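You operate a simulated robot arm through the tools that you are given. There is no shell and no other tool.

Carry out the task below with a simulated robot arm. There is one attempt and no reset: what you move stays moved.

## Task
Clamp the green board and sand off the rough patch.
Fine: shut the teal clamp lever first. Put the orange sanding block back, open the lever and lay the board on the grey sheet. Set down upright: orange sanding block. Where these are worked on the way, their far stop is far enough and under half their travel is too little: teal clamp lever. What is to be rubbed or washed off counts as gone when no trace of it is left.
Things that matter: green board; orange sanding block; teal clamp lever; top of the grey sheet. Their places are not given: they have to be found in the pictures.

Only the result counts: the job must be done as asked and must still hold three seconds after the hand-in. Knocking over, shifting, dropping, spilling or breaking anything else fails it. Flat cloth is picked up by pressing the open fingertips on it (5 to 10 N) and closing them slowly along it; thin cloth reads only 2 to 8 mm in the jaws.

## Robot
A 6-joint arm with a two-finger gripper, fixed in place. Base frame: the origin is on the floor under the middle of its stand, x ahead of it, y to its left, z up; the work surface is at about z = 0.9. Lengths are in m, angles in rad, forces in N, time in s.
It reaches about 1.572 m from its shoulder. Its first joint turns from -2.897 to 2.897 rad. Payload 2.45 kg.
The tool frame sits at the grasp point between the pads (the TCP): z along the fingers, y along the line on which they close. The tips reach 0.02 m beyond it. The gripper opens to 0.14 m; its body begins 0.168 m behind the TCP.
Orientation is that of the tool frame in the base frame, as [roll, pitch, yaw] about the fixed x, y, z axes, in that order (R = Rz(yaw) Ry(pitch) Rx(roll)). With the fingers straight down and closing along the base's y, the tool's x points along the base's -x, its y along +y and its z along -z.

## Interface
- The arm moves only by the tool move_arm. Its argument "motion" is a list of rows, each a list of 7 numbers: the shift along the base's x, y, z in units of 30 mm (1.0 is 30 mm), then the turn, a rotation vector about the base's x, y, z in units of 8 degrees (1.0 is 8 degrees), then the opening in per cent of the stroke, from 0 (shut) to 100 (fully open). In form: [[dx, dy, dz, ax, ay, az, grip], ...]. A call has 1 to 20 rows; each row shifts and turns the commanded pose from where the row before left it. A call with a number of a shift or a turn outside -1 to 1 is refused whole. Rows are played at 5 a second. More than 0.05 m and 0.15 rad between two rows, or a gripper value outside its range, and nothing of the call is played. A pose out of reach is approached as far as the arm can. The call stops where the force on the tool passes 90 N (or 10 N more than at its start, if that is more) or the arm is blocked; 0.2 s more then pass. Each finger travels about 0.045 m/s and halts on what it meets, pressing with about 41 N; the grip force reading is that of the motor and also rises with nothing between the fingers. The clock runs only during rows and for 0.2 s after the last one: add rows that do not move to give the fingers time. The reply holds the time, the measured pose of the TCP, the force on the tool along the base axes, the opening and the grip force, in the units named above and with some noise, with the torque about the TCP (base axes, N m) and any sound that the robot's microphone picked up, and new pictures: "views" is both (left out), scene, wrist or none.
- Cameras (640 x 400 px; columns grow to the right, rows downward): "scene" is fixed at [0.2281, -0.4911, 1.6999]; the picture's right is [0.69, -0.72, 0.00], its down [-0.41, -0.40, -0.82] and it looks along [0.59, 0.57, -0.57] (base axes); focal length 349 px, centre (320, 200). "wrist" rides on the gripper at [0.078, 0.011, -0.209] in the tool frame; the picture's right is [-0.14, 0.99, 0.00], its down [-0.92, -0.13, -0.37] and it looks along [-0.36, -0.05, 0.93] (tool axes); focal length 280 px, centre (320, 200).
- measure_at(camera, pixels): for up to 12 pixels [column, row] of the newest picture of that camera ("zoom" is the newest enlarged one), the place [x, y, z] in the base frame of the surface seen there, good to about 0.002 m, but the place of the scene camera against the robot may be out by one fixed shift of up to 0.018 m in any direction. The clock stands still meanwhile.
- zoom(camera, box): a new picture of the part [left, top, right, bottom] of that camera's present view, enlarged. The clock stands still meanwhile.
- sign_off(): hands the job in; it is judged then, once.

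Open the gripper and draw the arm clear of the work before you hand the job in, unless the task says otherwise.

The tools are called after "Emit:" as name(argument=value, ...) on one line, values as JSON. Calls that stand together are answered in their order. move_arm: Moves the arm, as the interface text tells. Its arguments: {"type":"object","properties":{"motion":{"type":"array","items":{"type":"array","items":{"type":"number"}}},"views":{"type":"string","enum":["both","scene","wrist","none"]}},"required":["motion"]} The other tools are called the same way: measure_at (camera, pixels) gives the place of the surface under pixels of a picture; zoom (camera, box) takes an enlarged picture of a part of a camera's view; sign_off () hands the job in.

At the start:

```text
time: 0.0
eef_pos: [0.6995, 0.0189, 1.3115]
orientation: [-3.142, -0.001, -3.141]
force: [-0.2, 0.1, 0.1]
ft_torque: [-0.01, -0.04, 0.02]
gripper_width: 0.1399
grip_force: 0.1
```

scene: 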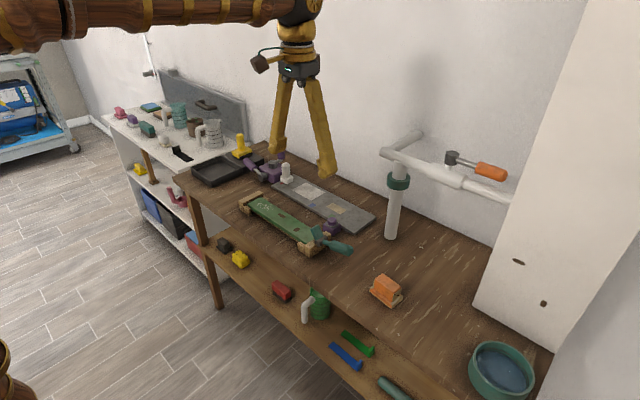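
wrist: 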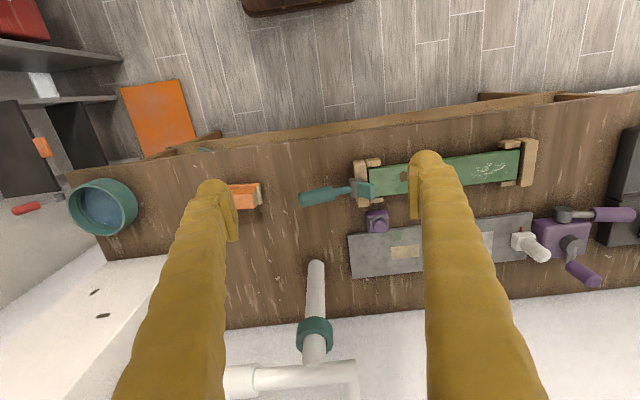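

I see the green board at around (285,220) in the scene picture, the teal lever at (335,243), the orange block at (385,290) and the grey sheet at (320,205). I zoom in on each before moving.

Emit:
zoom(camera="scene", box=[220, 140, 380, 270])

Emit:
zoom(camera="wrist", box=[290, 120, 560, 290])

Emit:
zoom(camera="scene", box=[340, 240, 440, 320])

```text
3.08 times, centred on (300, 205) of scene
```

zoom: 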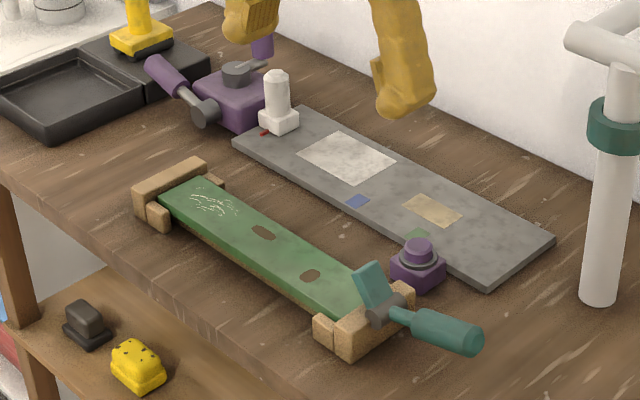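

```text
2.35 times, centred on (425, 205) of wrist
```

zoom: 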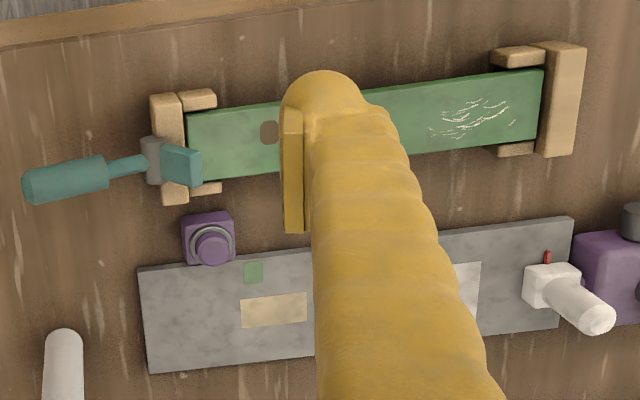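

```text
5.00 times, centred on (390, 280) of scene
```

zoom: 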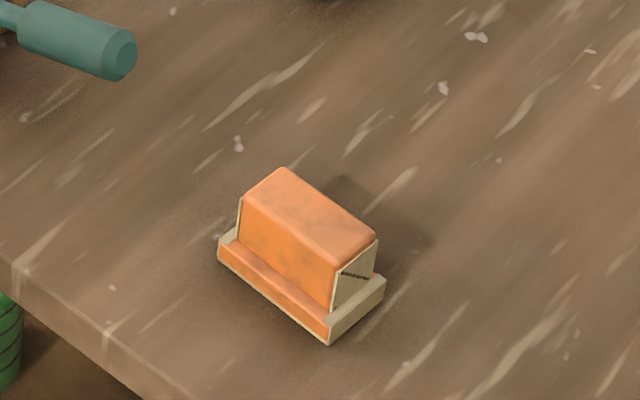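

Measuring the important features via the wrist picture (accurate against robot) and the scene picture to find the fixed shift.

Emit:
measure_at(camera="wrist", pixels=[[308, 198], [325, 194], [343, 191], [354, 189], [365, 190], [372, 188], [360, 165], [361, 205], [372, 180], [402, 175], [372, 165], [390, 195]])

Emit:
measure_at(camera="wrist", pixels=[[470, 160], [500, 175], [517, 152], [519, 178], [530, 150], [532, 185], [508, 143], [508, 184], [490, 170], [500, 165], [480, 165], [455, 170]])

Emit:
measure_at(camera="scene", pixels=[[348, 249], [330, 244], [322, 240], [315, 236], [312, 228], [311, 212], [265, 205], [280, 215], [300, 230], [388, 284], [378, 285], [395, 300]])

Emit:
measure_at(camera="wrist", pixels=[[235, 190], [253, 190], [245, 196], [258, 188], [258, 204], [240, 207], [377, 221], [405, 262], [352, 235], [355, 275], [530, 214], [535, 255]])

```text
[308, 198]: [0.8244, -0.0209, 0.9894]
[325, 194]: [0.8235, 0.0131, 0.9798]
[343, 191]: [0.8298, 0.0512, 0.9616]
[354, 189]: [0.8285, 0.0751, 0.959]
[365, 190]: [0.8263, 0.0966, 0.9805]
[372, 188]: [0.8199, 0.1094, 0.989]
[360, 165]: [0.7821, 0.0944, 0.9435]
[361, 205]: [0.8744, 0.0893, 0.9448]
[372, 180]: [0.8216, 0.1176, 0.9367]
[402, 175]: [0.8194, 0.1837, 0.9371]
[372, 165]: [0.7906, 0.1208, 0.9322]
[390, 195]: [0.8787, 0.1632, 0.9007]
```

```text
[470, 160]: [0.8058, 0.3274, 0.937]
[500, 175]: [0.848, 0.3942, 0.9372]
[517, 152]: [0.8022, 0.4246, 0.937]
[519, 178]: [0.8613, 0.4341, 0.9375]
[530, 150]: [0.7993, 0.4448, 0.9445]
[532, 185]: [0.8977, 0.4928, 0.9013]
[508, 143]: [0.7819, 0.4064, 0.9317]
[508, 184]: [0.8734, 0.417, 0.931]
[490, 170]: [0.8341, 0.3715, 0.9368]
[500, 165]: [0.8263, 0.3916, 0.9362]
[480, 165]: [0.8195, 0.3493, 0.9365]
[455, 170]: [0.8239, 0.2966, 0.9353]
```

```text
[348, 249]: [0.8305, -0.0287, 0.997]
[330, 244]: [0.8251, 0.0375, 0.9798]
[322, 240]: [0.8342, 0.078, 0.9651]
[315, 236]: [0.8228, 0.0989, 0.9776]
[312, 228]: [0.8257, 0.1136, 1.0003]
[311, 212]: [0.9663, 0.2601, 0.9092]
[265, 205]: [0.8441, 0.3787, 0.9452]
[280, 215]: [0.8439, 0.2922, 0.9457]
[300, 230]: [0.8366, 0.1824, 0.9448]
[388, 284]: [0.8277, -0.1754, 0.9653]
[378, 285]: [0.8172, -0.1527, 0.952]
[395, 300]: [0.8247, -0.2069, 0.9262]
```

```text
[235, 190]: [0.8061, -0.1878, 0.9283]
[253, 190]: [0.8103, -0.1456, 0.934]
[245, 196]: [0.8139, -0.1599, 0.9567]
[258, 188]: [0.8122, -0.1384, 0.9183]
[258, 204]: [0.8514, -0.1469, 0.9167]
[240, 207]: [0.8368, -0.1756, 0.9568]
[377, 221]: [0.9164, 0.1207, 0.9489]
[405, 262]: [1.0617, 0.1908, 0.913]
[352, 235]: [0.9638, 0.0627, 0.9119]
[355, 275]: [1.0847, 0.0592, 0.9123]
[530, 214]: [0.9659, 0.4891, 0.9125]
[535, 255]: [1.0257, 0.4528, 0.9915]
```

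The lever pivots at about (0.828, 0.075, 0.955), its handle extends toward -y, and the pad is raised over the board, so shutting means swinging the handle up. I measure a few more obstacles before moving.

Emit:
measure_at(camera="wrist", pixels=[[545, 255], [520, 237], [515, 241], [525, 250], [540, 240], [316, 265], [315, 310], [350, 370], [240, 385], [370, 212], [388, 225], [560, 235]])

Emit:
measure_at(camera="scene", pixels=[[286, 165], [287, 180], [280, 178], [330, 225], [335, 232], [324, 222], [400, 230], [398, 180], [388, 152], [450, 180], [490, 172], [475, 188]])

Emit:
measure_at(camera="scene", pixels=[[262, 170], [277, 183], [290, 167], [295, 168], [374, 215], [361, 233], [342, 222], [310, 184], [272, 182], [252, 165], [268, 190], [345, 205]])

```text
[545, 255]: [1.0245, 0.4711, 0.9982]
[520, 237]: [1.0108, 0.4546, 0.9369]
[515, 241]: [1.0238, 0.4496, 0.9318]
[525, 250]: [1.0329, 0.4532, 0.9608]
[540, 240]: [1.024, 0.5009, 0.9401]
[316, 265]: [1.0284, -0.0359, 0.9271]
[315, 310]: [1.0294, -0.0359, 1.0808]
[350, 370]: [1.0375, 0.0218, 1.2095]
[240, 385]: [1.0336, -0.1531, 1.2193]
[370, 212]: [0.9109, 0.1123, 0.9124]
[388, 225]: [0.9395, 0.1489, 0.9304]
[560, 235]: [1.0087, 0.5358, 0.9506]
```

```text
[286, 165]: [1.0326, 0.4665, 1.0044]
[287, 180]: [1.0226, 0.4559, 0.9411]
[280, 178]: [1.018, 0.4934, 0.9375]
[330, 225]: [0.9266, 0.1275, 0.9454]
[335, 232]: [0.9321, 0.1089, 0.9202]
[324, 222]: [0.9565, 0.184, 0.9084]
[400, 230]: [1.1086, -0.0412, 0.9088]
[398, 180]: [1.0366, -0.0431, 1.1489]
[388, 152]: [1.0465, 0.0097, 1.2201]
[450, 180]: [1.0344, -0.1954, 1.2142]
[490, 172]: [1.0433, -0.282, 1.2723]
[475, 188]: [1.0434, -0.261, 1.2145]
```

```text
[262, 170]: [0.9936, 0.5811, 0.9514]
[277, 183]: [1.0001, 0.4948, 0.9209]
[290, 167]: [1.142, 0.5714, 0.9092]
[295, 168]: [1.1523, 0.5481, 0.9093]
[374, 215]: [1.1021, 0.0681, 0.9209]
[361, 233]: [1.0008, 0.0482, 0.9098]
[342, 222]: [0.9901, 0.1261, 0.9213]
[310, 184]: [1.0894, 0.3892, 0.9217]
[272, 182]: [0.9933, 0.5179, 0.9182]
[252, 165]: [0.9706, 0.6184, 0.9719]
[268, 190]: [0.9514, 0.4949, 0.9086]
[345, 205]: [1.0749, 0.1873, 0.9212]
```

I turn the gripper +90° about z so the fingers close along x (across the handle), while moving above the lever handle at a safe height.

Emit:
move_arm(motion=[[0.35, -0.1, -0.3, 0, 0, 0.9375, 100], [0.35, -0.1, -0.3, 0, 0, 0.9375, 100], [0.35, -0.1, -0.3, 0, 0, 0.9375, 100], [0.35, -0.1, -0.3, 0, 0, 0.9375, 100], [0.35, -0.1, -0.3, 0, 0, 0.9375, 100], [0.35, -0.1, -0.3, 0, 0, 0.9375, 100], [0.35, -0.1, -0.3, 0, 0, 0.9375, 100], [0.35, -0.1, -0.3, 0, 0, 0.9375, 100], [0.35, -0.1, -0.3, 0, 0, 0.9375, 100], [0.35, -0.1, -0.3, 0, 0, 0.9375, 100], [0.35, -0.1, -0.3, 0, 0, 0.9375, 100], [0.35, -0.1, -0.3, 0, 0, 0.9375, 100], [0, 0, 0, 0, 0, 0, 100]])

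```text
time: 2.8
eef_pos: [0.8271, -0.0176, 1.2051]
orientation: [3.141, 0.001, -1.568]
force: [-1.3, 0.7, -0.1]
ft_torque: [-0.01, 0.01, 0.01]
gripper_width: 0.1401
grip_force: 0.1
```

scene: 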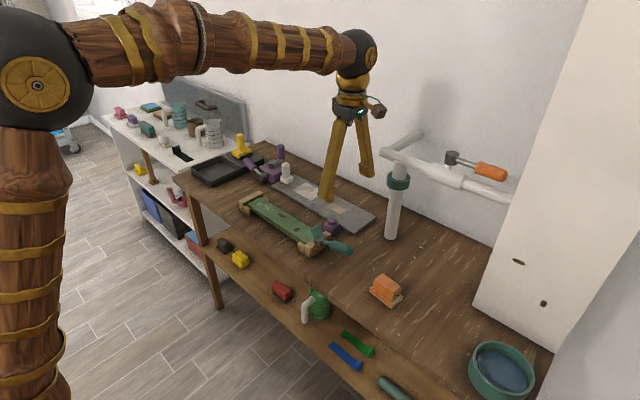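
wrist: 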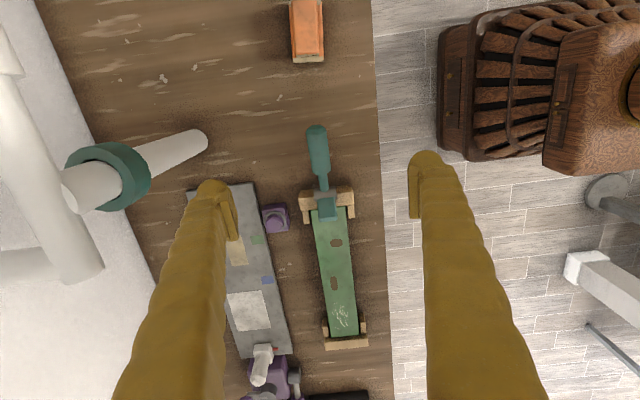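

The wrist now views along the board: lever handle at (318,145), pivot at (325,196), block at (307,30). I zoom in and measure.

Emit:
zoom(camera="wrist", box=[280, 110, 380, 230])

Emit:
zoom(camera="wrist", box=[210, 180, 390, 380])

Emit:
measure_at(camera="wrist", pixels=[[317, 130], [318, 145], [319, 160], [321, 175], [324, 183], [325, 190], [326, 197], [327, 204], [328, 212], [330, 222], [318, 215], [344, 215]])

Emit:
measure_at(camera="wrist", pixels=[[320, 260], [350, 255], [325, 300], [354, 295], [330, 333], [357, 333], [325, 345], [345, 345], [365, 340], [332, 310], [350, 310], [345, 325]])

Emit:
measure_at(camera="wrist", pixels=[[292, 3], [322, 3], [293, 52], [322, 52], [292, 61], [324, 60], [308, 30], [298, 30], [317, 30], [275, 217], [250, 190], [285, 345]])

```text
3.33 times, centred on (330, 170) of wrist
```

zoom: 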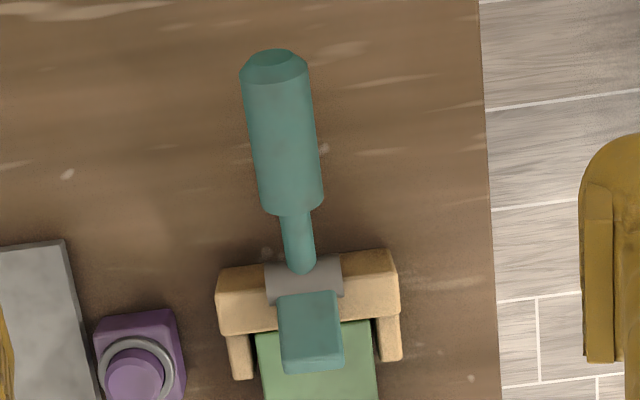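

```text
2.00 times, centred on (300, 280) of wrist
```

zoom: 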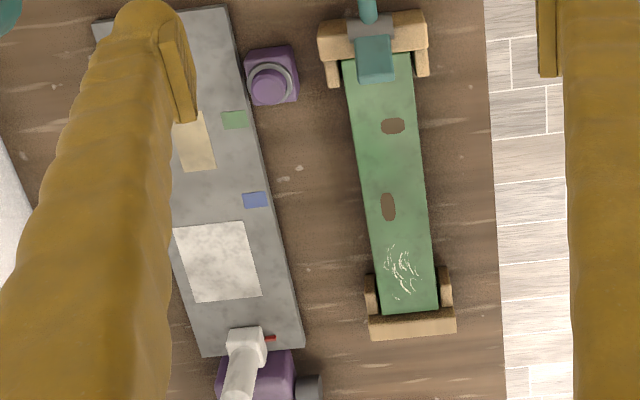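

```text
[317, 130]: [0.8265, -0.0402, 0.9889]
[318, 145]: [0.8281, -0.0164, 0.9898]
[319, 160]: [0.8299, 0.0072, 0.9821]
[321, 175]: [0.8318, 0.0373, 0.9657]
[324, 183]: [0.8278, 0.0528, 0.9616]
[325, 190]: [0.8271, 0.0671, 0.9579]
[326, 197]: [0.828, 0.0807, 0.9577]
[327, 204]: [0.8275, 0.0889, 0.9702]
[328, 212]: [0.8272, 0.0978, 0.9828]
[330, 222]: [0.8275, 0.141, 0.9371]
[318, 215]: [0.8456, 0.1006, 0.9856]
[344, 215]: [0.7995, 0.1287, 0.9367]
```

```text
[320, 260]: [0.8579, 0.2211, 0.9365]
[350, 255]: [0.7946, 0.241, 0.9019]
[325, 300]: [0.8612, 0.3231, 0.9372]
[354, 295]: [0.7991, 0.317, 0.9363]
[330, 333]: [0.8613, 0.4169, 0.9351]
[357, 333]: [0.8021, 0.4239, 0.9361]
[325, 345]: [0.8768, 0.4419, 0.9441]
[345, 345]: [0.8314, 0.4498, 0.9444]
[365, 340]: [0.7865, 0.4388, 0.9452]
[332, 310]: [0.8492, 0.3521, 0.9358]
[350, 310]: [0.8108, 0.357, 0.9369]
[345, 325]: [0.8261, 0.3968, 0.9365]
```

```text
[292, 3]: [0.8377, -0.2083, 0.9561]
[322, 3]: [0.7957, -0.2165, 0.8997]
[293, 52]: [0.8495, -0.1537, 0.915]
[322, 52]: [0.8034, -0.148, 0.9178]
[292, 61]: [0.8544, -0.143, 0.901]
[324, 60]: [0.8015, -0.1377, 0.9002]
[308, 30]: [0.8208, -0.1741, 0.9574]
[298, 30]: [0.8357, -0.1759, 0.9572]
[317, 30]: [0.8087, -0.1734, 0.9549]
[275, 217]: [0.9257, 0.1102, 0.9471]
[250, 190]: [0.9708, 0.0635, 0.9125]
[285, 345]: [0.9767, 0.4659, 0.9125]
```

The handle's axis passes about (0.828, -0.013, 0.975), diameter about 0.03, pivot about (y 0.073, z 0.948). I lower the open gripper over the handle with a 15° tilt.

Emit:
move_arm(motion=[[0, 0.02, -0.95, 0.235, 0, 0, 100], [0, 0.02, -0.95, 0.235, 0, 0, 100], [0, 0.02, -0.95, 0.235, 0, 0, 100], [0, 0.02, -0.95, 0.235, 0, 0, 100], [0, 0.02, -0.95, 0.235, 0, 0, 100], [0, 0.02, -0.95, 0.235, 0, 0, 100], [0.01, 0.02, -0.95, 0.235, 0, 0, 100], [0.02, 0.02, -0.95, 0.235, 0, 0, 100], [0, 0, 0, 0, 0, 0, 100]])

```text
time: 4.8
eef_pos: [0.8278, -0.0122, 0.975]
orientation: [-3.142, 0.264, -1.57]
force: [0.6, -0.2, 0.4]
ft_torque: [0.0, 0.03, 0.01]
gripper_width: 0.14
grip_force: 0.1
```

scene: 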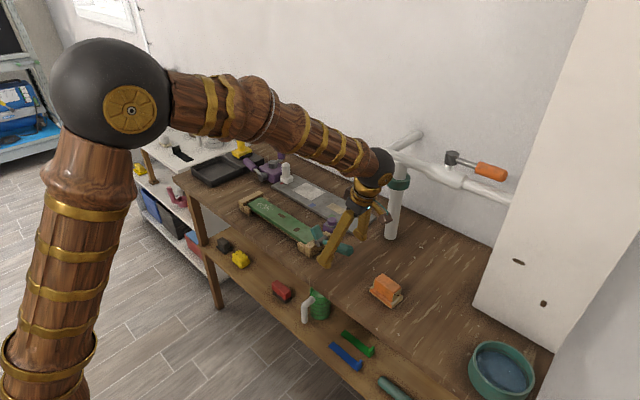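
wrist: 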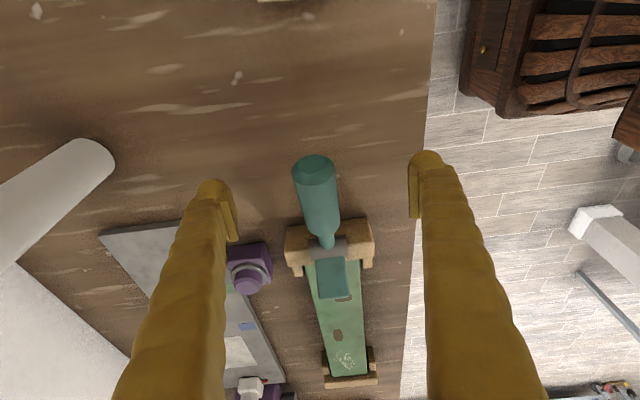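

The fingers straddle the handle, which appears at (318,185). I measure it once more at close range before closing.

Emit:
measure_at(camera="wrist", pixels=[[316, 172], [318, 190], [320, 205], [322, 220], [326, 238], [305, 195], [333, 195], [328, 243], [329, 252], [331, 265], [331, 285], [334, 294]])

Emit:
zoom(camera="wrist", box=[260, 140, 400, 310])

```text
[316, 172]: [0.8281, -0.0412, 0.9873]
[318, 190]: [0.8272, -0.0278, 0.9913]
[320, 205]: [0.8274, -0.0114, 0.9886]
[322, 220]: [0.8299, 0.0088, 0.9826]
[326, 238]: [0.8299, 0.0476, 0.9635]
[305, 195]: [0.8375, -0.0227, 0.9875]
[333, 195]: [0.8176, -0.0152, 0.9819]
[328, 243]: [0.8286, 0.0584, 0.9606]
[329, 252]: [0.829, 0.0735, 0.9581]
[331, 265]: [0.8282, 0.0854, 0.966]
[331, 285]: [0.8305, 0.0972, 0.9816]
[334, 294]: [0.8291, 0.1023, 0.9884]
```

```text
2.35 times, centred on (330, 225) of wrist
```

zoom: 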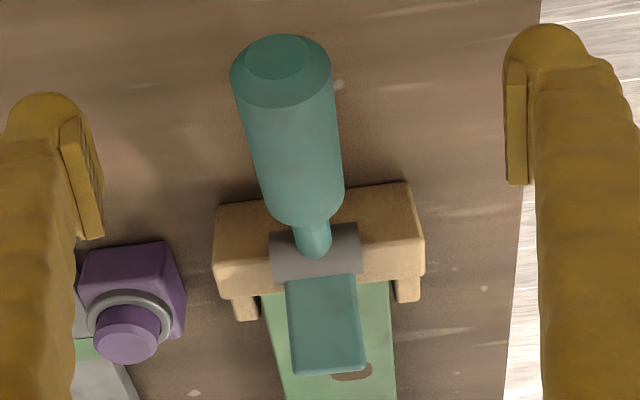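

Handle is centred (x≈0.828). Closing the fingers on it.

Emit:
move_arm(motion=[[0, 0, 0.03, 0, 0, 0, 0], [0, 0, 0, 0, 0, 0, 0], [0, 0, 0, 0, 0, 0, 0], [0, 0, 0, 0, 0, 0, 0], [0, 0, 0, 0, 0, 0, 0], [0, 0, 0, 0, 0, 0, 0], [0, 0, 0, 0, 0, 0, 0], [0, 0, 0, 0, 0, 0, 0]], views="wrist")

```text
time: 6.6
eef_pos: [0.8308, -0.0128, 0.9754]
orientation: [-3.137, 0.263, -1.571]
force: [41.1, 5.2, -7.9]
ft_torque: [-0.3, -0.28, -0.22]
gripper_width: 0.0296
grip_force: 38.9
```

wrist: 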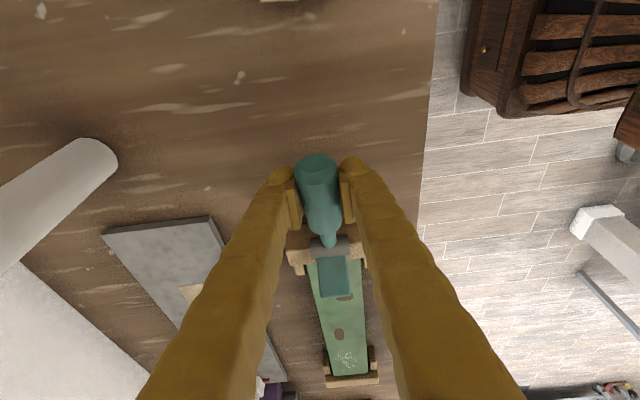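

A 41 N sideways reading means mainly the +x finger is pressing; I shift the command by 3 mm in +x to balance the grip.

Emit:
move_arm(motion=[[0.1, 0, 0, 0, 0, 0, 0], [0, 0, 0, 0, 0, 0, 0], [0, 0, 0, 0, 0, 0, 0]], views="none")

```text
time: 7.4
eef_pos: [0.8287, -0.0114, 0.9765]
orientation: [3.14, 0.263, -1.57]
force: [3.0, 12.9, 2.1]
ft_torque: [0.41, 0.02, -0.04]
gripper_width: 0.0293
grip_force: 44.9
```

Grip is balanced now (about 3 N in x). I start swinging the handle up about the pivot, three rows of 6°.

Emit:
move_arm(motion=[[0, 0.115, 0.288, -0.75, 0, 0, 0], [0, 0.144, 0.275, -0.75, 0, 0, 0], [0, 0.173, 0.259, -0.75, 0, 0, 0]], views="wrist")

```text
time: 8.2
eef_pos: [0.8309, -0.0001, 1.0022]
orientation: [3.141, -0.053, -1.572]
force: [-3.1, 9.9, -1.6]
ft_torque: [0.48, 0.03, 0.19]
gripper_width: 0.0294
grip_force: 45.0
```

wrist: 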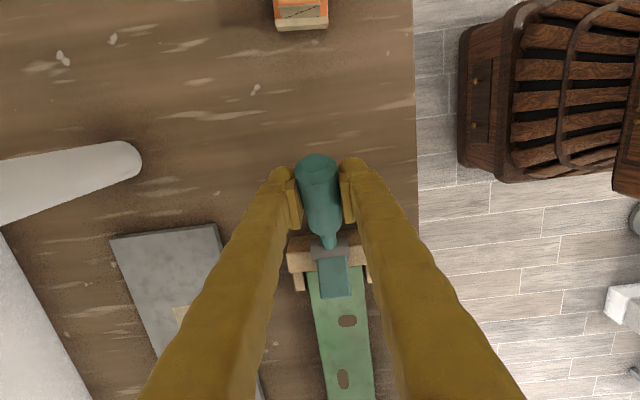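

The lever follows with low forces. Continuing the arc.

Emit:
move_arm(motion=[[0, 0.199, 0.239, -0.75, 0, 0, 0], [0, 0.222, 0.217, -0.75, 0, 0, 0], [0, 0.244, 0.192, -0.75, 0, 0, 0]], views="wrist")

```text
time: 9.0
eef_pos: [0.83, 0.02, 1.0215]
orientation: [-3.141, -0.369, -1.572]
force: [-3.5, -5.2, 15.9]
ft_torque: [0.53, 0.04, 0.07]
gripper_width: 0.0292
grip_force: 45.1
```

wrist: 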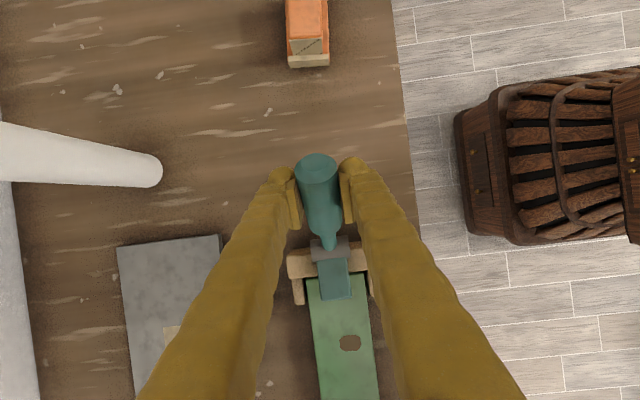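

Still following; pad is about 20° from flat. Two more rows, then I check the force and look.

Emit:
move_arm(motion=[[0, 0.263, 0.166, -0.75, 0, 0, 0], [0, 0.279, 0.138, -0.75, 0, 0, 0]], views="both")

```text
time: 9.6
eef_pos: [0.8294, 0.0364, 1.0319]
orientation: [-3.14, -0.576, -1.571]
force: [8.0, -11.0, 24.7]
ft_torque: [0.13, -0.06, 0.02]
gripper_width: 0.0294
grip_force: 45.0
```

scene: 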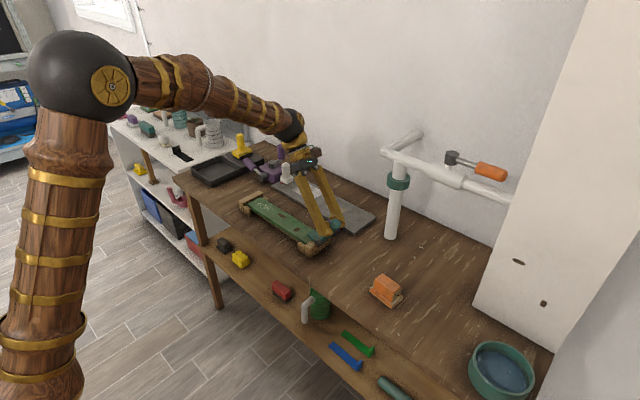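
wrist: 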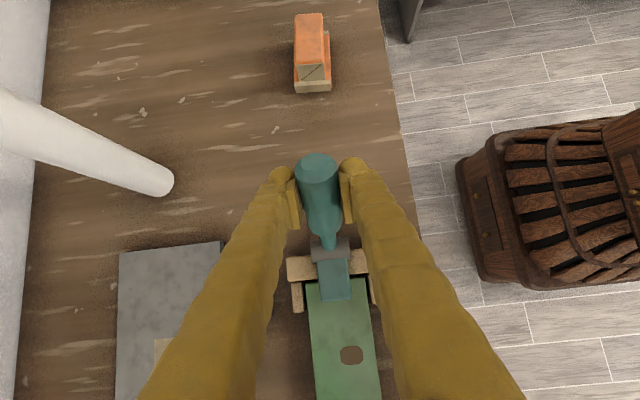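

Force is radial only (pivot a bit further out), no tangential resistance yet, so I continue one row with a small outward correction.

Emit:
move_arm(motion=[[0, 0.27, 0.16, -0.75, 0, 0, 0]], views="wrist")

Emit:
zoom(camera="wrist", box=[270, 140, 400, 320])

Emit:
zoom(camera="scene", box=[270, 180, 370, 270])

```text
time: 10.0
eef_pos: [0.829, 0.046, 1.0341]
orientation: [3.14, -0.68, -1.57]
force: [6.9, -12.4, 12.9]
ft_torque: [-0.41, -0.02, 0.07]
gripper_width: 0.0295
grip_force: 45.1
```

wrist: 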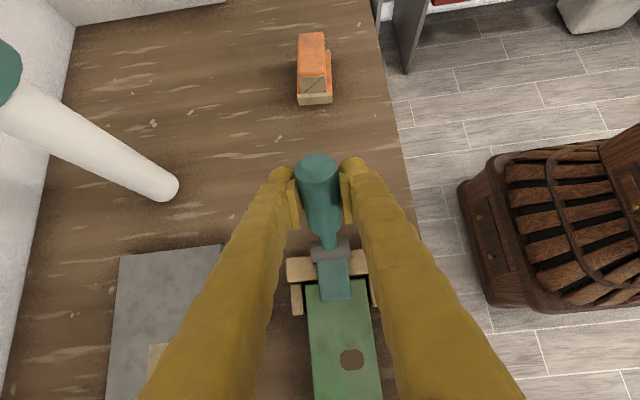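

```text
2.22 times, centred on (335, 230) of wrist
```

zoom: 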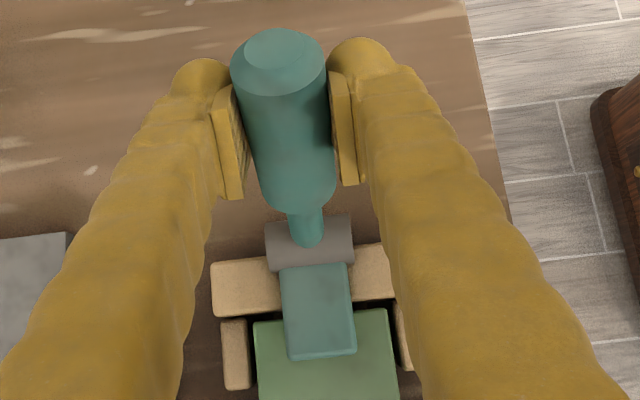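

```text
4.44 times, centred on (320, 225) of scene
```

zoom: 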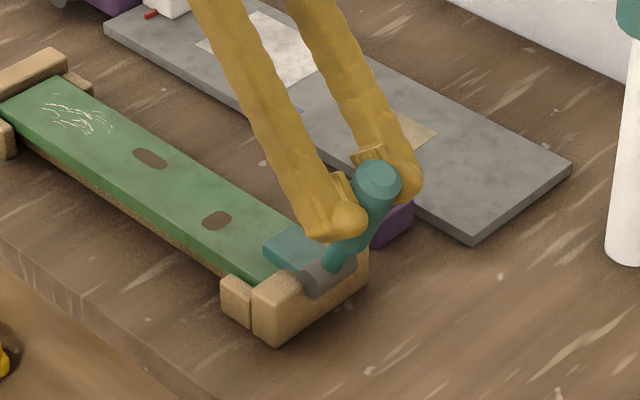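

The pad looks almost flat on the board. I measure its slope.

Emit:
measure_at(camera="wrist", pixels=[[331, 263], [332, 275], [334, 285], [335, 295], [336, 299], [338, 310], [318, 310], [322, 220], [319, 205], [328, 250]])

Emit:
measure_at(camera="scene", pixels=[[332, 237], [334, 241], [338, 235], [345, 235], [354, 222], [340, 232]])

```text
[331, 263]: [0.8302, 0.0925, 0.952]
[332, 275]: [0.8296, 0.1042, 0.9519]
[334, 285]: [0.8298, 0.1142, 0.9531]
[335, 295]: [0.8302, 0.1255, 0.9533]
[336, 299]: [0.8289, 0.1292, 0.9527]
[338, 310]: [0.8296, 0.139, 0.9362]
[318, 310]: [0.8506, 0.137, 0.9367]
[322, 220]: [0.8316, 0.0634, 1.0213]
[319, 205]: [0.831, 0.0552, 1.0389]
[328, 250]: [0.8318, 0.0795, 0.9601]
```

```text
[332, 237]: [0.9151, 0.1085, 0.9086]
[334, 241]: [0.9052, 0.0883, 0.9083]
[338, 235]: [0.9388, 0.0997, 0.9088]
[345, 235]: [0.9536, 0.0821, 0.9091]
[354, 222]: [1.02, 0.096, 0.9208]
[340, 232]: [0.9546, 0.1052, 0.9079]
```

Pad is flat to within 2°. I push a little further to reach the stop firmly.

Emit:
move_arm(motion=[[0, 0.15, 0.04, -0.375, 0, 0, 0], [0, 0.15, 0.03, -0.375, 0, 0, 0], [0, 0, 0, 0, 0, 0, 0]], views="wrist")

Emit:
measure_at(camera="wrist", pixels=[[331, 263], [332, 275], [334, 285], [335, 295], [336, 299], [338, 310], [322, 220], [319, 205]])

```text
time: 10.8
eef_pos: [0.8296, 0.0526, 1.0372]
orientation: [3.138, -0.788, -1.569]
force: [-5.6, -46.0, -1.9]
ft_torque: [-0.8, -0.03, -0.02]
gripper_width: 0.0291
grip_force: 45.0
```

wrist: 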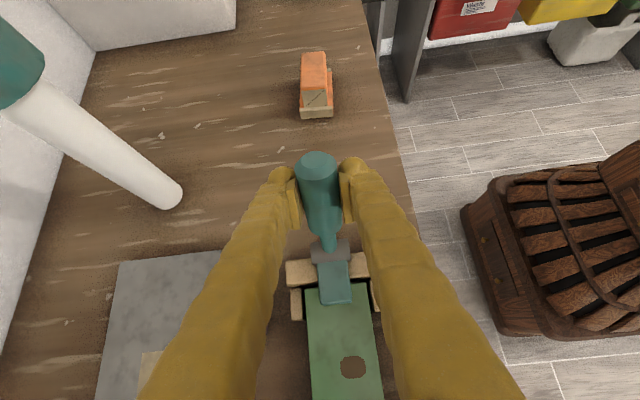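

```text
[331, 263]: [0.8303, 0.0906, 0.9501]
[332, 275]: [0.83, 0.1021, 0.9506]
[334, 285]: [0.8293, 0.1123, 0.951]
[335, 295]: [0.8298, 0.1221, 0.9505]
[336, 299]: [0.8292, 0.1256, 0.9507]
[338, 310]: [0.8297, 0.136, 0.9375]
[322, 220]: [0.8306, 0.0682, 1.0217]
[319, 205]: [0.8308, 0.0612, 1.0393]
```

Now the lever is hard on its stop (-46 N in y, pad flat on the board). I ease the push off by 2 mm, open the fingers and draw back along the tool axis.

Emit:
move_arm(motion=[[0, -0.07, 0, 0, 0, 0, 0], [0, 0, 0, 0, 0, 0, 100], [0, 0, 0, 0, 0, 0, 100], [0, 0, 0, 0, 0, 0, 100], [0, 0, 0, 0, 0, 0, 100], [0, 0, 0, 0, 0, 0, 100], [0, 0, 0, 0, 0, 0, 100], [0, 0, 0, 0, 0, 0, 100]], views="wrist")

Emit:
measure_at(camera="wrist", pixels=[[331, 263], [332, 275], [334, 285], [335, 295], [322, 220], [319, 205]])

```text
time: 12.6
eef_pos: [0.8301, 0.0521, 1.037]
orientation: [-3.14, -0.786, -1.571]
force: [-0.8, 0.2, -0.5]
ft_torque: [0.01, 0.0, 0.02]
gripper_width: 0.1399
grip_force: 0.0
```

wrist: 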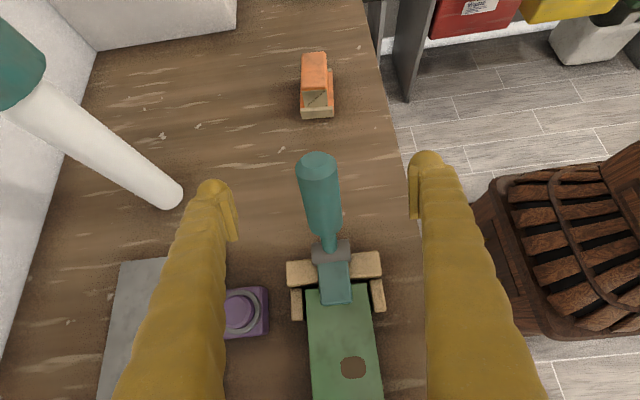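

```text
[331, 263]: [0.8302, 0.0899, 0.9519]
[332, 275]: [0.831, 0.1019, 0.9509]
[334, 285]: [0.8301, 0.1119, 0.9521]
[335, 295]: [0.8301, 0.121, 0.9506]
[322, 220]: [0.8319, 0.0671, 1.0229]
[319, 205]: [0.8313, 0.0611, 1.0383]
```

The lever stays shut by itself. I retreat along the tool axis, straighten the tool to vertical and travel at z≈1.21 to above the sanding block.

Emit:
move_arm(motion=[[0, 0.65, 0.65, 0, 0, 0, 100], [0, 0.65, 0.65, 0, 0, 0, 100], [0, 0.65, 0.65, 0, 0, 0, 100], [0, 0.65, 0.65, 0, 0, 0, 100], [0, 0, 0.8, 0.9, 0, 0, 100], [0, 0, 0.8, 0.9, 0, 0, 100], [0, 0, 0.8, 0.9, 0, 0, 100], [0, 0, 0.8, 0.9, 0, 0, 100], [0, -1, 0, 0.51, 0, 0, 100], [0, -1, 0, 0.51, 0, 0, 100], [0, -1, 0, 0.51, 0, 0, 100], [0, -1, 0, 0.51, 0, 0, 100], [0, -1, 0, 0, 0, 0, 100], [0, -1, 0, 0, 0, 0, 100], [0, -1, 0, 0, 0, 0, 100], [0, -1, 0, 0, 0, 0, 100], [0, -1, 0, 0, 0, 0, 100], [0, -1, 0, 0, 0, 0, 100], [0, 0, 0, 0, 0, 0, 100]])

```text
time: 16.6
eef_pos: [0.8295, -0.1688, 1.2097]
orientation: [3.141, 0.002, -1.57]
force: [-0.4, 0.1, -0.2]
ft_torque: [-0.01, -0.01, -0.01]
gripper_width: 0.1398
grip_force: 0.1
```

scene: 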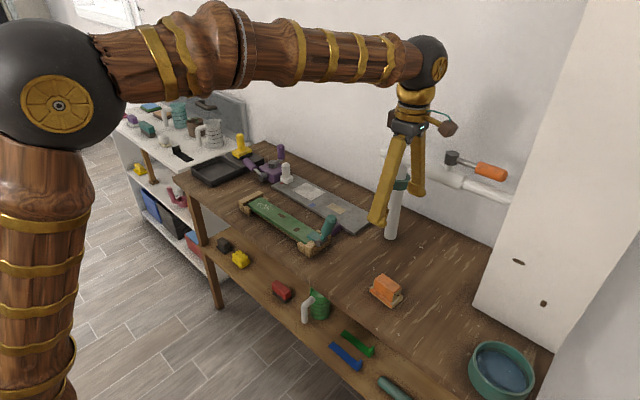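
wrist: 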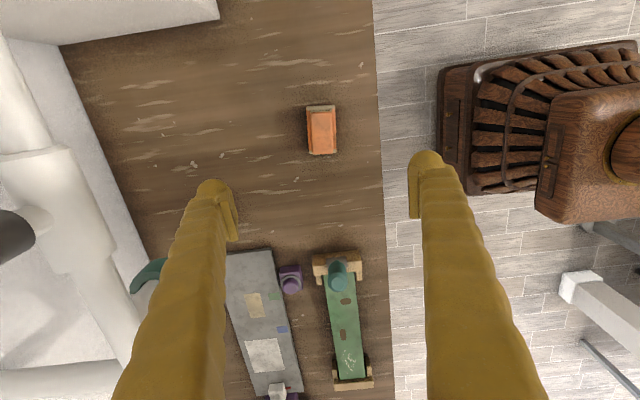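

Block seen at (321,130). I zoom and measure its corners.

Emit:
zoom(camera="wrist", box=[280, 90, 360, 170])

Emit:
measure_at(camera="wrist", pixels=[[309, 108], [333, 107], [309, 114], [334, 111], [312, 150], [333, 149], [321, 130], [315, 130], [329, 130], [321, 146], [321, 115], [310, 153]])

```text
5.00 times, centred on (320, 130) of wrist
```

zoom: 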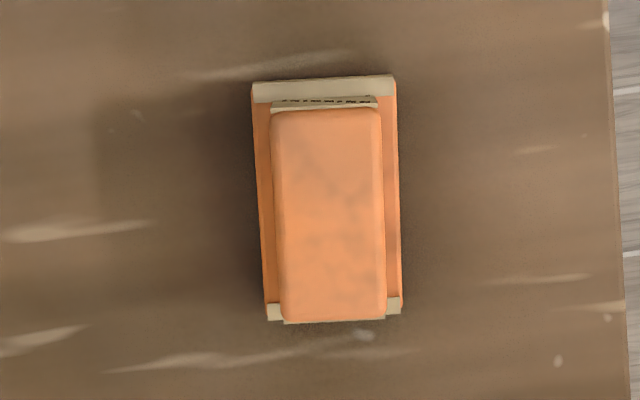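

```text
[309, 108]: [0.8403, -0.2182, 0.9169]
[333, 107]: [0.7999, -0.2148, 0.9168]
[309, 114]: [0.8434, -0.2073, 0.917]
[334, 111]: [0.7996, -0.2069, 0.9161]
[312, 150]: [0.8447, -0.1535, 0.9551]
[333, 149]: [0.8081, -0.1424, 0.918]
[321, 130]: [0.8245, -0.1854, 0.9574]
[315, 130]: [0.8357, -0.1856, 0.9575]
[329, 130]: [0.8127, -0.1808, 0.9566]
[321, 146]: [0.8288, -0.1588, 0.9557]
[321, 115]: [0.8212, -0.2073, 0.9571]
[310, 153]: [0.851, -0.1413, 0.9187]
```

I measure the block's edges precisely through the zoom picture to get its yaw.

Emit:
measure_at(camera="zoom", pixels=[[280, 140], [289, 290], [373, 140], [379, 290], [326, 125], [332, 305], [260, 90], [388, 85], [268, 312], [395, 306], [324, 90], [330, 215]])

```text
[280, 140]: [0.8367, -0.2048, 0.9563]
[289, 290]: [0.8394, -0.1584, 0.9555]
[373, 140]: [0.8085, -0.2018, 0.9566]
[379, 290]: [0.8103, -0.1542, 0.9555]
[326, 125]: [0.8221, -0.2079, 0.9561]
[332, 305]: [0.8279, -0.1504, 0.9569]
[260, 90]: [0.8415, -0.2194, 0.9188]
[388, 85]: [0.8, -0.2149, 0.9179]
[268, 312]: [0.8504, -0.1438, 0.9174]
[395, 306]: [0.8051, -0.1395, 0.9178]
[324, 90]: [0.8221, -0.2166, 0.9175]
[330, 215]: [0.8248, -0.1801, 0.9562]
```

Block centre ≈ (0.8243, -0.179), yawed about 5° clockwise, handle ridge 0.036 wide between z 0.917 and 0.957. I align and descend to just above it.

Emit:
move_arm(motion=[[-0.022, -0.045, -0.95, 0, 0, -0.08, 100], [-0.022, -0.045, -0.95, 0, 0, -0.08, 100], [-0.022, -0.045, -0.95, 0, 0, -0.08, 100], [-0.022, -0.045, -0.95, 0, 0, -0.08, 100], [-0.022, -0.045, -0.95, 0, 0, -0.08, 100], [-0.022, -0.045, -0.95, 0, 0, -0.08, 100], [-0.022, -0.045, -0.95, 0, 0, -0.08, 100], [-0.022, -0.045, -0.6, 0, 0, -0.08, 100], [0, 0, 0, 0, 0, 0, 100]], views="wrist")

Emit:
zoom(camera="wrist", box=[220, 120, 420, 280])

```text
time: 18.6
eef_pos: [0.8239, -0.1824, 0.9913]
orientation: [3.141, 0.002, -1.661]
force: [0.0, 0.7, -0.2]
ft_torque: [0.0, -0.02, -0.01]
gripper_width: 0.1403
grip_force: 0.0
```

wrist: 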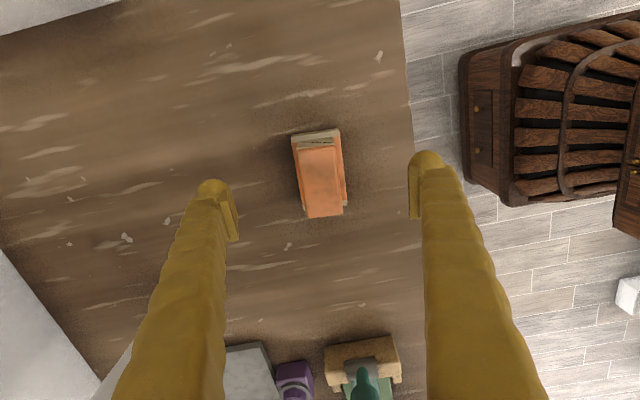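

```text
2.50 times, centred on (320, 200) of wrist
```

zoom: 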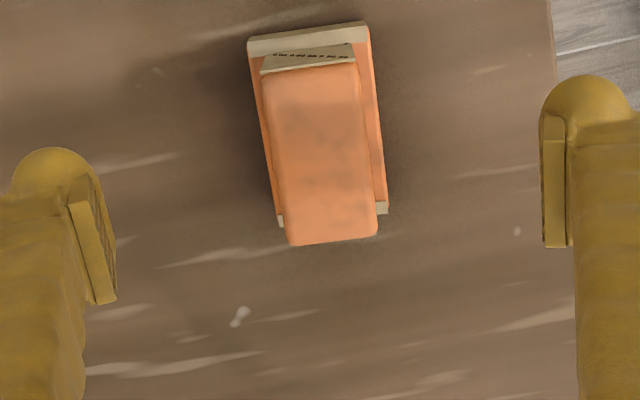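

Alignment looks right. Measuring the handle centre at this closer range.

Emit:
measure_at(camera="zoom", pixels=[[275, 90], [294, 230], [350, 80], [368, 222], [320, 150], [258, 45], [360, 35], [384, 208], [280, 220], [310, 75], [330, 225]])

```text
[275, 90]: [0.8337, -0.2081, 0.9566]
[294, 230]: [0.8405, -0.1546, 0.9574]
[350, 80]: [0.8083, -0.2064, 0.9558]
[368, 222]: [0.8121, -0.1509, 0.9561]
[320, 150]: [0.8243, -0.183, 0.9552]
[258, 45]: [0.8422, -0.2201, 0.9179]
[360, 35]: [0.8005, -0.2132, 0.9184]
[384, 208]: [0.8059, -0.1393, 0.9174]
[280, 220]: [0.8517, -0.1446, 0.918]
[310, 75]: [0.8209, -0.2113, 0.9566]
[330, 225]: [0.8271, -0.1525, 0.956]
```

Handle centre ≈ (0.824, -0.180); I descend to TCP z≈0.942 and close.

Emit:
move_arm(motion=[[0, 0.03, -0.82, 0, 0, 0, 100], [0, 0.03, -0.82, 0, 0, 0, 100], [0, 0, 0, 0, 0, 0, 100], [0, 0, 0, 0, 0, 0, 40], [0, 0, 0, 0, 0, 0, 40], [0, 0, 0, 0, 0, 0, 40], [0, 0, 0, 0, 0, 0, 40], [0, 0, 0, 0, 0, 0, 40]], views="wrist")

Emit:
zoom(camera="wrist", box=[220, 120, 420, 280])

```text
time: 20.4
eef_pos: [0.8223, -0.1788, 0.944]
orientation: [3.142, 0.001, -1.658]
force: [0.0, -0.4, -0.2]
ft_torque: [-0.05, -0.03, 0.02]
gripper_width: 0.0562
grip_force: 0.0
```

wrist: 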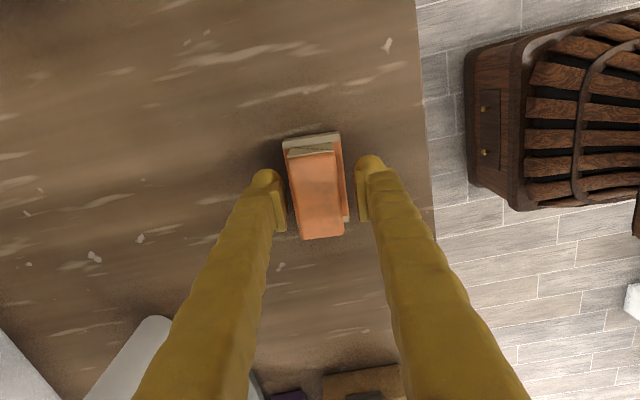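

```text
2.50 times, centred on (320, 200) of wrist
```

zoom: 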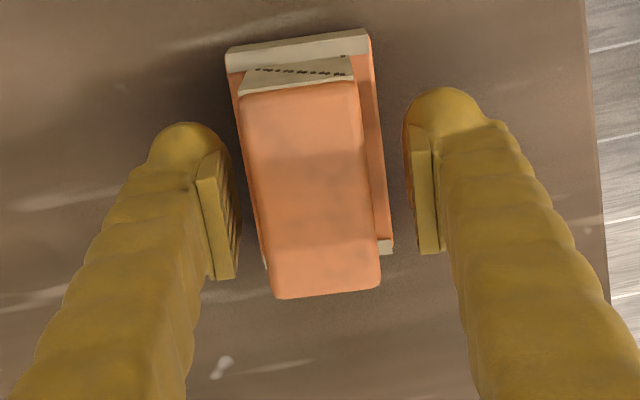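

Left gap is slightly smaller than the right; I shift 1.3 mm in +x and close fully.

Emit:
move_arm(motion=[[0.045, 0, -0.03, 0, 0, 0, 40], [0, 0, 0, 0, 0, 0, 0], [0, 0, 0, 0, 0, 0, 0], [0, 0, 0, 0, 0, 0, 0], [0, 0, 0, 0, 0, 0, 0], [0, 0, 0, 0, 0, 0, 0]], views="wrist")

```text
time: 21.8
eef_pos: [0.8238, -0.1783, 0.9427]
orientation: [-3.14, 0.004, -1.658]
force: [1.4, 0.0, 2.6]
ft_torque: [0.01, 0.01, 0.05]
gripper_width: 0.0342
grip_force: 40.7
```

wrist: 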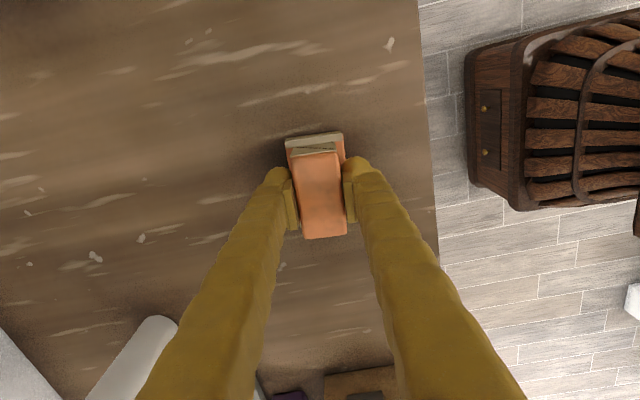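

Held at width 0.034. I record the grasp pose (0.8238, -0.1783, 0.9427) for putting back, lift straight up and check.

Emit:
move_arm(motion=[[0, 0, 0.3, 0, 0, 0, 0], [0, 0, 0.6, 0, 0, 0, 0], [0, 0, 1, 0, 0, 0, 0], [0, 0, 1, 0, 0, 0, 0], [0, 0, 1, 0, 0, 0, 0], [0, 0, 1, 0, 0, 0, 0], [0, 0, 1, 0, 0, 0, 0], [0, 0, 1, 0, 0, 0, 0], [0, 0, 1, 0, 0, 0, 0], [0, 0, 0, 0, 0, 0, 0]], views="both")

```text
time: 24.0
eef_pos: [0.8267, -0.1781, 1.1826]
orientation: [3.141, 0.003, -1.663]
force: [-0.1, 0.2, -1.6]
ft_torque: [0.01, 0.03, 0.01]
gripper_width: 0.0347
grip_force: 40.9
```

scene: 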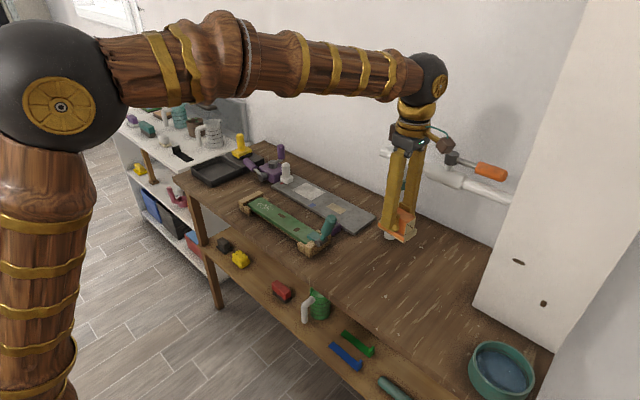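
wrist: 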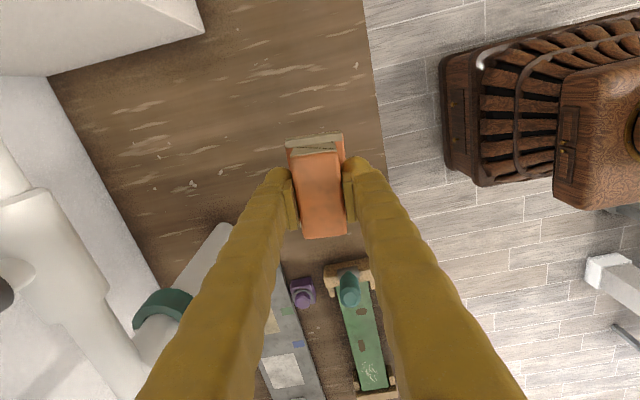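

Block is held firmly. I travel at z≈1.18 above the lever toward the patch, turning about 3.4° to match the board's yaw.

Emit:
move_arm(motion=[[0.01, 1, 0, 0, 0, 0.03, 0], [0.01, 1, 0, 0, 0, 0.03, 0], [0.01, 1, 0, 0, 0, 0.03, 0], [0.01, 1, 0, 0, 0, 0.03, 0], [0.01, 1, 0, 0, 0, 0.03, 0], [0.01, 1, 0, 0, 0, 0.03, 0], [0.01, 1, 0, 0, 0, 0.03, 0], [0.01, 1, 0, 0, 0, 0.03, 0], [0.01, 1, 0, 0, 0, 0.03, 0], [0.01, 1, 0, 0, 0, 0.03, 0], [0.01, 1, 0, 0, 0, 0.03, 0], [0.01, 1, 0, 0, 0, 0.03, 0], [0.01, 1, 0, 0, 0, 0.03, 0], [0.01, 1, 0, 0, 0, 0.03, 0], [0, 0, 0, 0, 0, 0, 0]], views="both")

```text
time: 27.2
eef_pos: [0.8298, 0.2413, 1.1791]
orientation: [-3.141, 0.004, -1.602]
force: [0.3, 0.2, -0.8]
ft_torque: [0.02, 0.02, 0.0]
gripper_width: 0.0345
grip_force: 41.3
```

scene: 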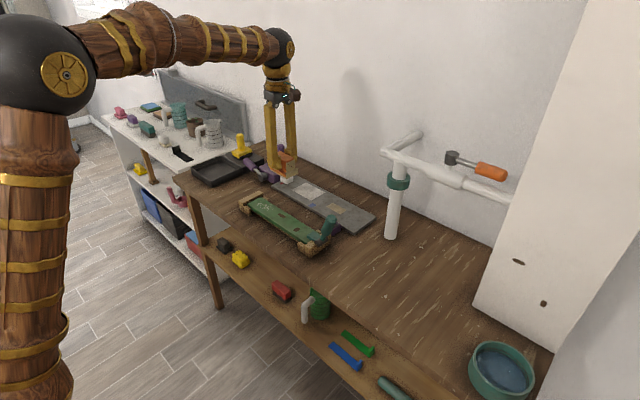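
wrist: 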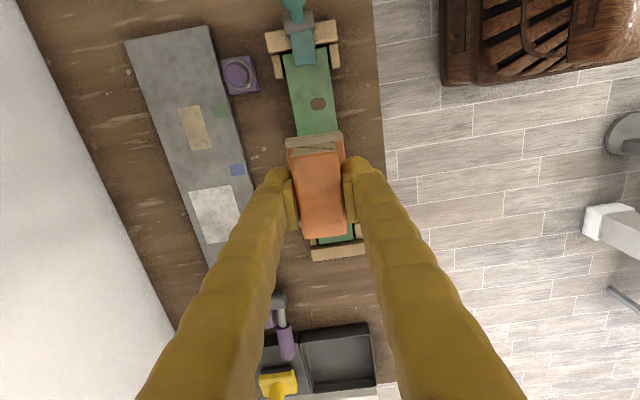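

The block hides the patch in the wrist view, so I use the scene picture around (262,207) to measure the patch, plus known board points for the camera shift.

Emit:
zoom(camera="scene", box=[235, 180, 345, 260])

Emit:
measure_at(camera="wrist", pixels=[[318, 242], [333, 241], [353, 237], [345, 238], [314, 248], [340, 252], [360, 247], [288, 90], [332, 85], [300, 60], [325, 100], [311, 245]])

```text
5.00 times, centred on (290, 220) of scene
```

zoom: 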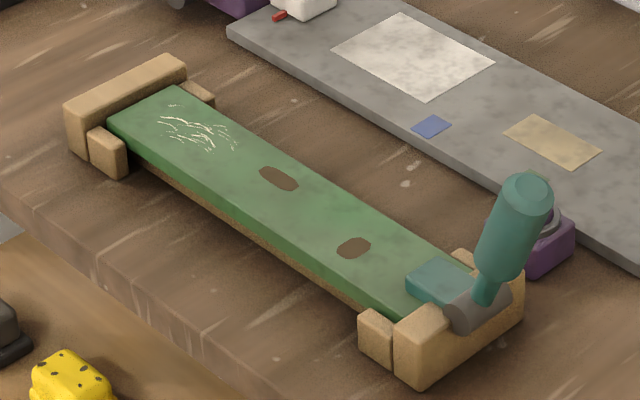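

```text
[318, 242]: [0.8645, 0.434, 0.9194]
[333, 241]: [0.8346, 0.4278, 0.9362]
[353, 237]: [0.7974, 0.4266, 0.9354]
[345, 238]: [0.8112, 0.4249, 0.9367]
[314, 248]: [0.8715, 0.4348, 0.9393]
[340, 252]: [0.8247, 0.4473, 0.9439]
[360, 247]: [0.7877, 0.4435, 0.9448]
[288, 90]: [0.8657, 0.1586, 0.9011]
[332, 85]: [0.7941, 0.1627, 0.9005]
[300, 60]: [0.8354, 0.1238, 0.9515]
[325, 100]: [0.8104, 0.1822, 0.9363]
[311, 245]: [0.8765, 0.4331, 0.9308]
```

Measure the patch outline points in the zoomed scene picture, along with board corners for calibration.

Emit:
measure_at(camera="zoom", pixels=[[158, 120], [163, 108], [178, 105], [185, 140], [213, 150], [237, 130], [235, 148], [205, 128], [112, 122], [178, 88], [135, 148], [320, 215]])

Emit:
zoom(camera="scene", box=[245, 190, 295, 225])

```text
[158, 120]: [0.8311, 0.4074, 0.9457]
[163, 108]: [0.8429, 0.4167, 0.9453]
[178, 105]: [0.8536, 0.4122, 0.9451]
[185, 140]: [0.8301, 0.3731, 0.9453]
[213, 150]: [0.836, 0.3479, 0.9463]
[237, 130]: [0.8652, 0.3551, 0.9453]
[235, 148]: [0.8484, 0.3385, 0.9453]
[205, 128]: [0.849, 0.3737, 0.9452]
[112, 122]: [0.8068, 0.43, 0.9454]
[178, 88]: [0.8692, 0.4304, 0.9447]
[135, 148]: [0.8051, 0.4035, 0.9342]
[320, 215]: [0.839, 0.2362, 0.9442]
```

```text
11.43 times, centred on (270, 208) of scene
```

zoom: 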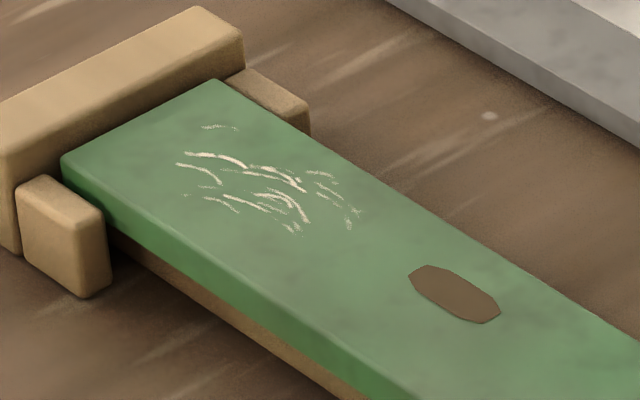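

Higher zoom shows all the marks; I measure the outermost ones.

Emit:
measure_at(camera="zoom", pixels=[[202, 127], [237, 129], [178, 163], [184, 195], [236, 212], [296, 234], [348, 228], [360, 210], [336, 175], [220, 82], [63, 158], [270, 210]])

```text
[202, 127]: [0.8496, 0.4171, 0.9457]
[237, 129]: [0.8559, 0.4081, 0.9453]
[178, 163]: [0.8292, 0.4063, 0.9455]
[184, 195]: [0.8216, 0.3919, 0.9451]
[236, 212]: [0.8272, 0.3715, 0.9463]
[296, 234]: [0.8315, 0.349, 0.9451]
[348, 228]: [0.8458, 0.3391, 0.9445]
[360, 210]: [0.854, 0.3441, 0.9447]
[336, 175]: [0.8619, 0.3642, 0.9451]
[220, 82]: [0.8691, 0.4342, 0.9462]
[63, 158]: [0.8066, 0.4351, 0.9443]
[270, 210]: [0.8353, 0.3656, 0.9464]
```

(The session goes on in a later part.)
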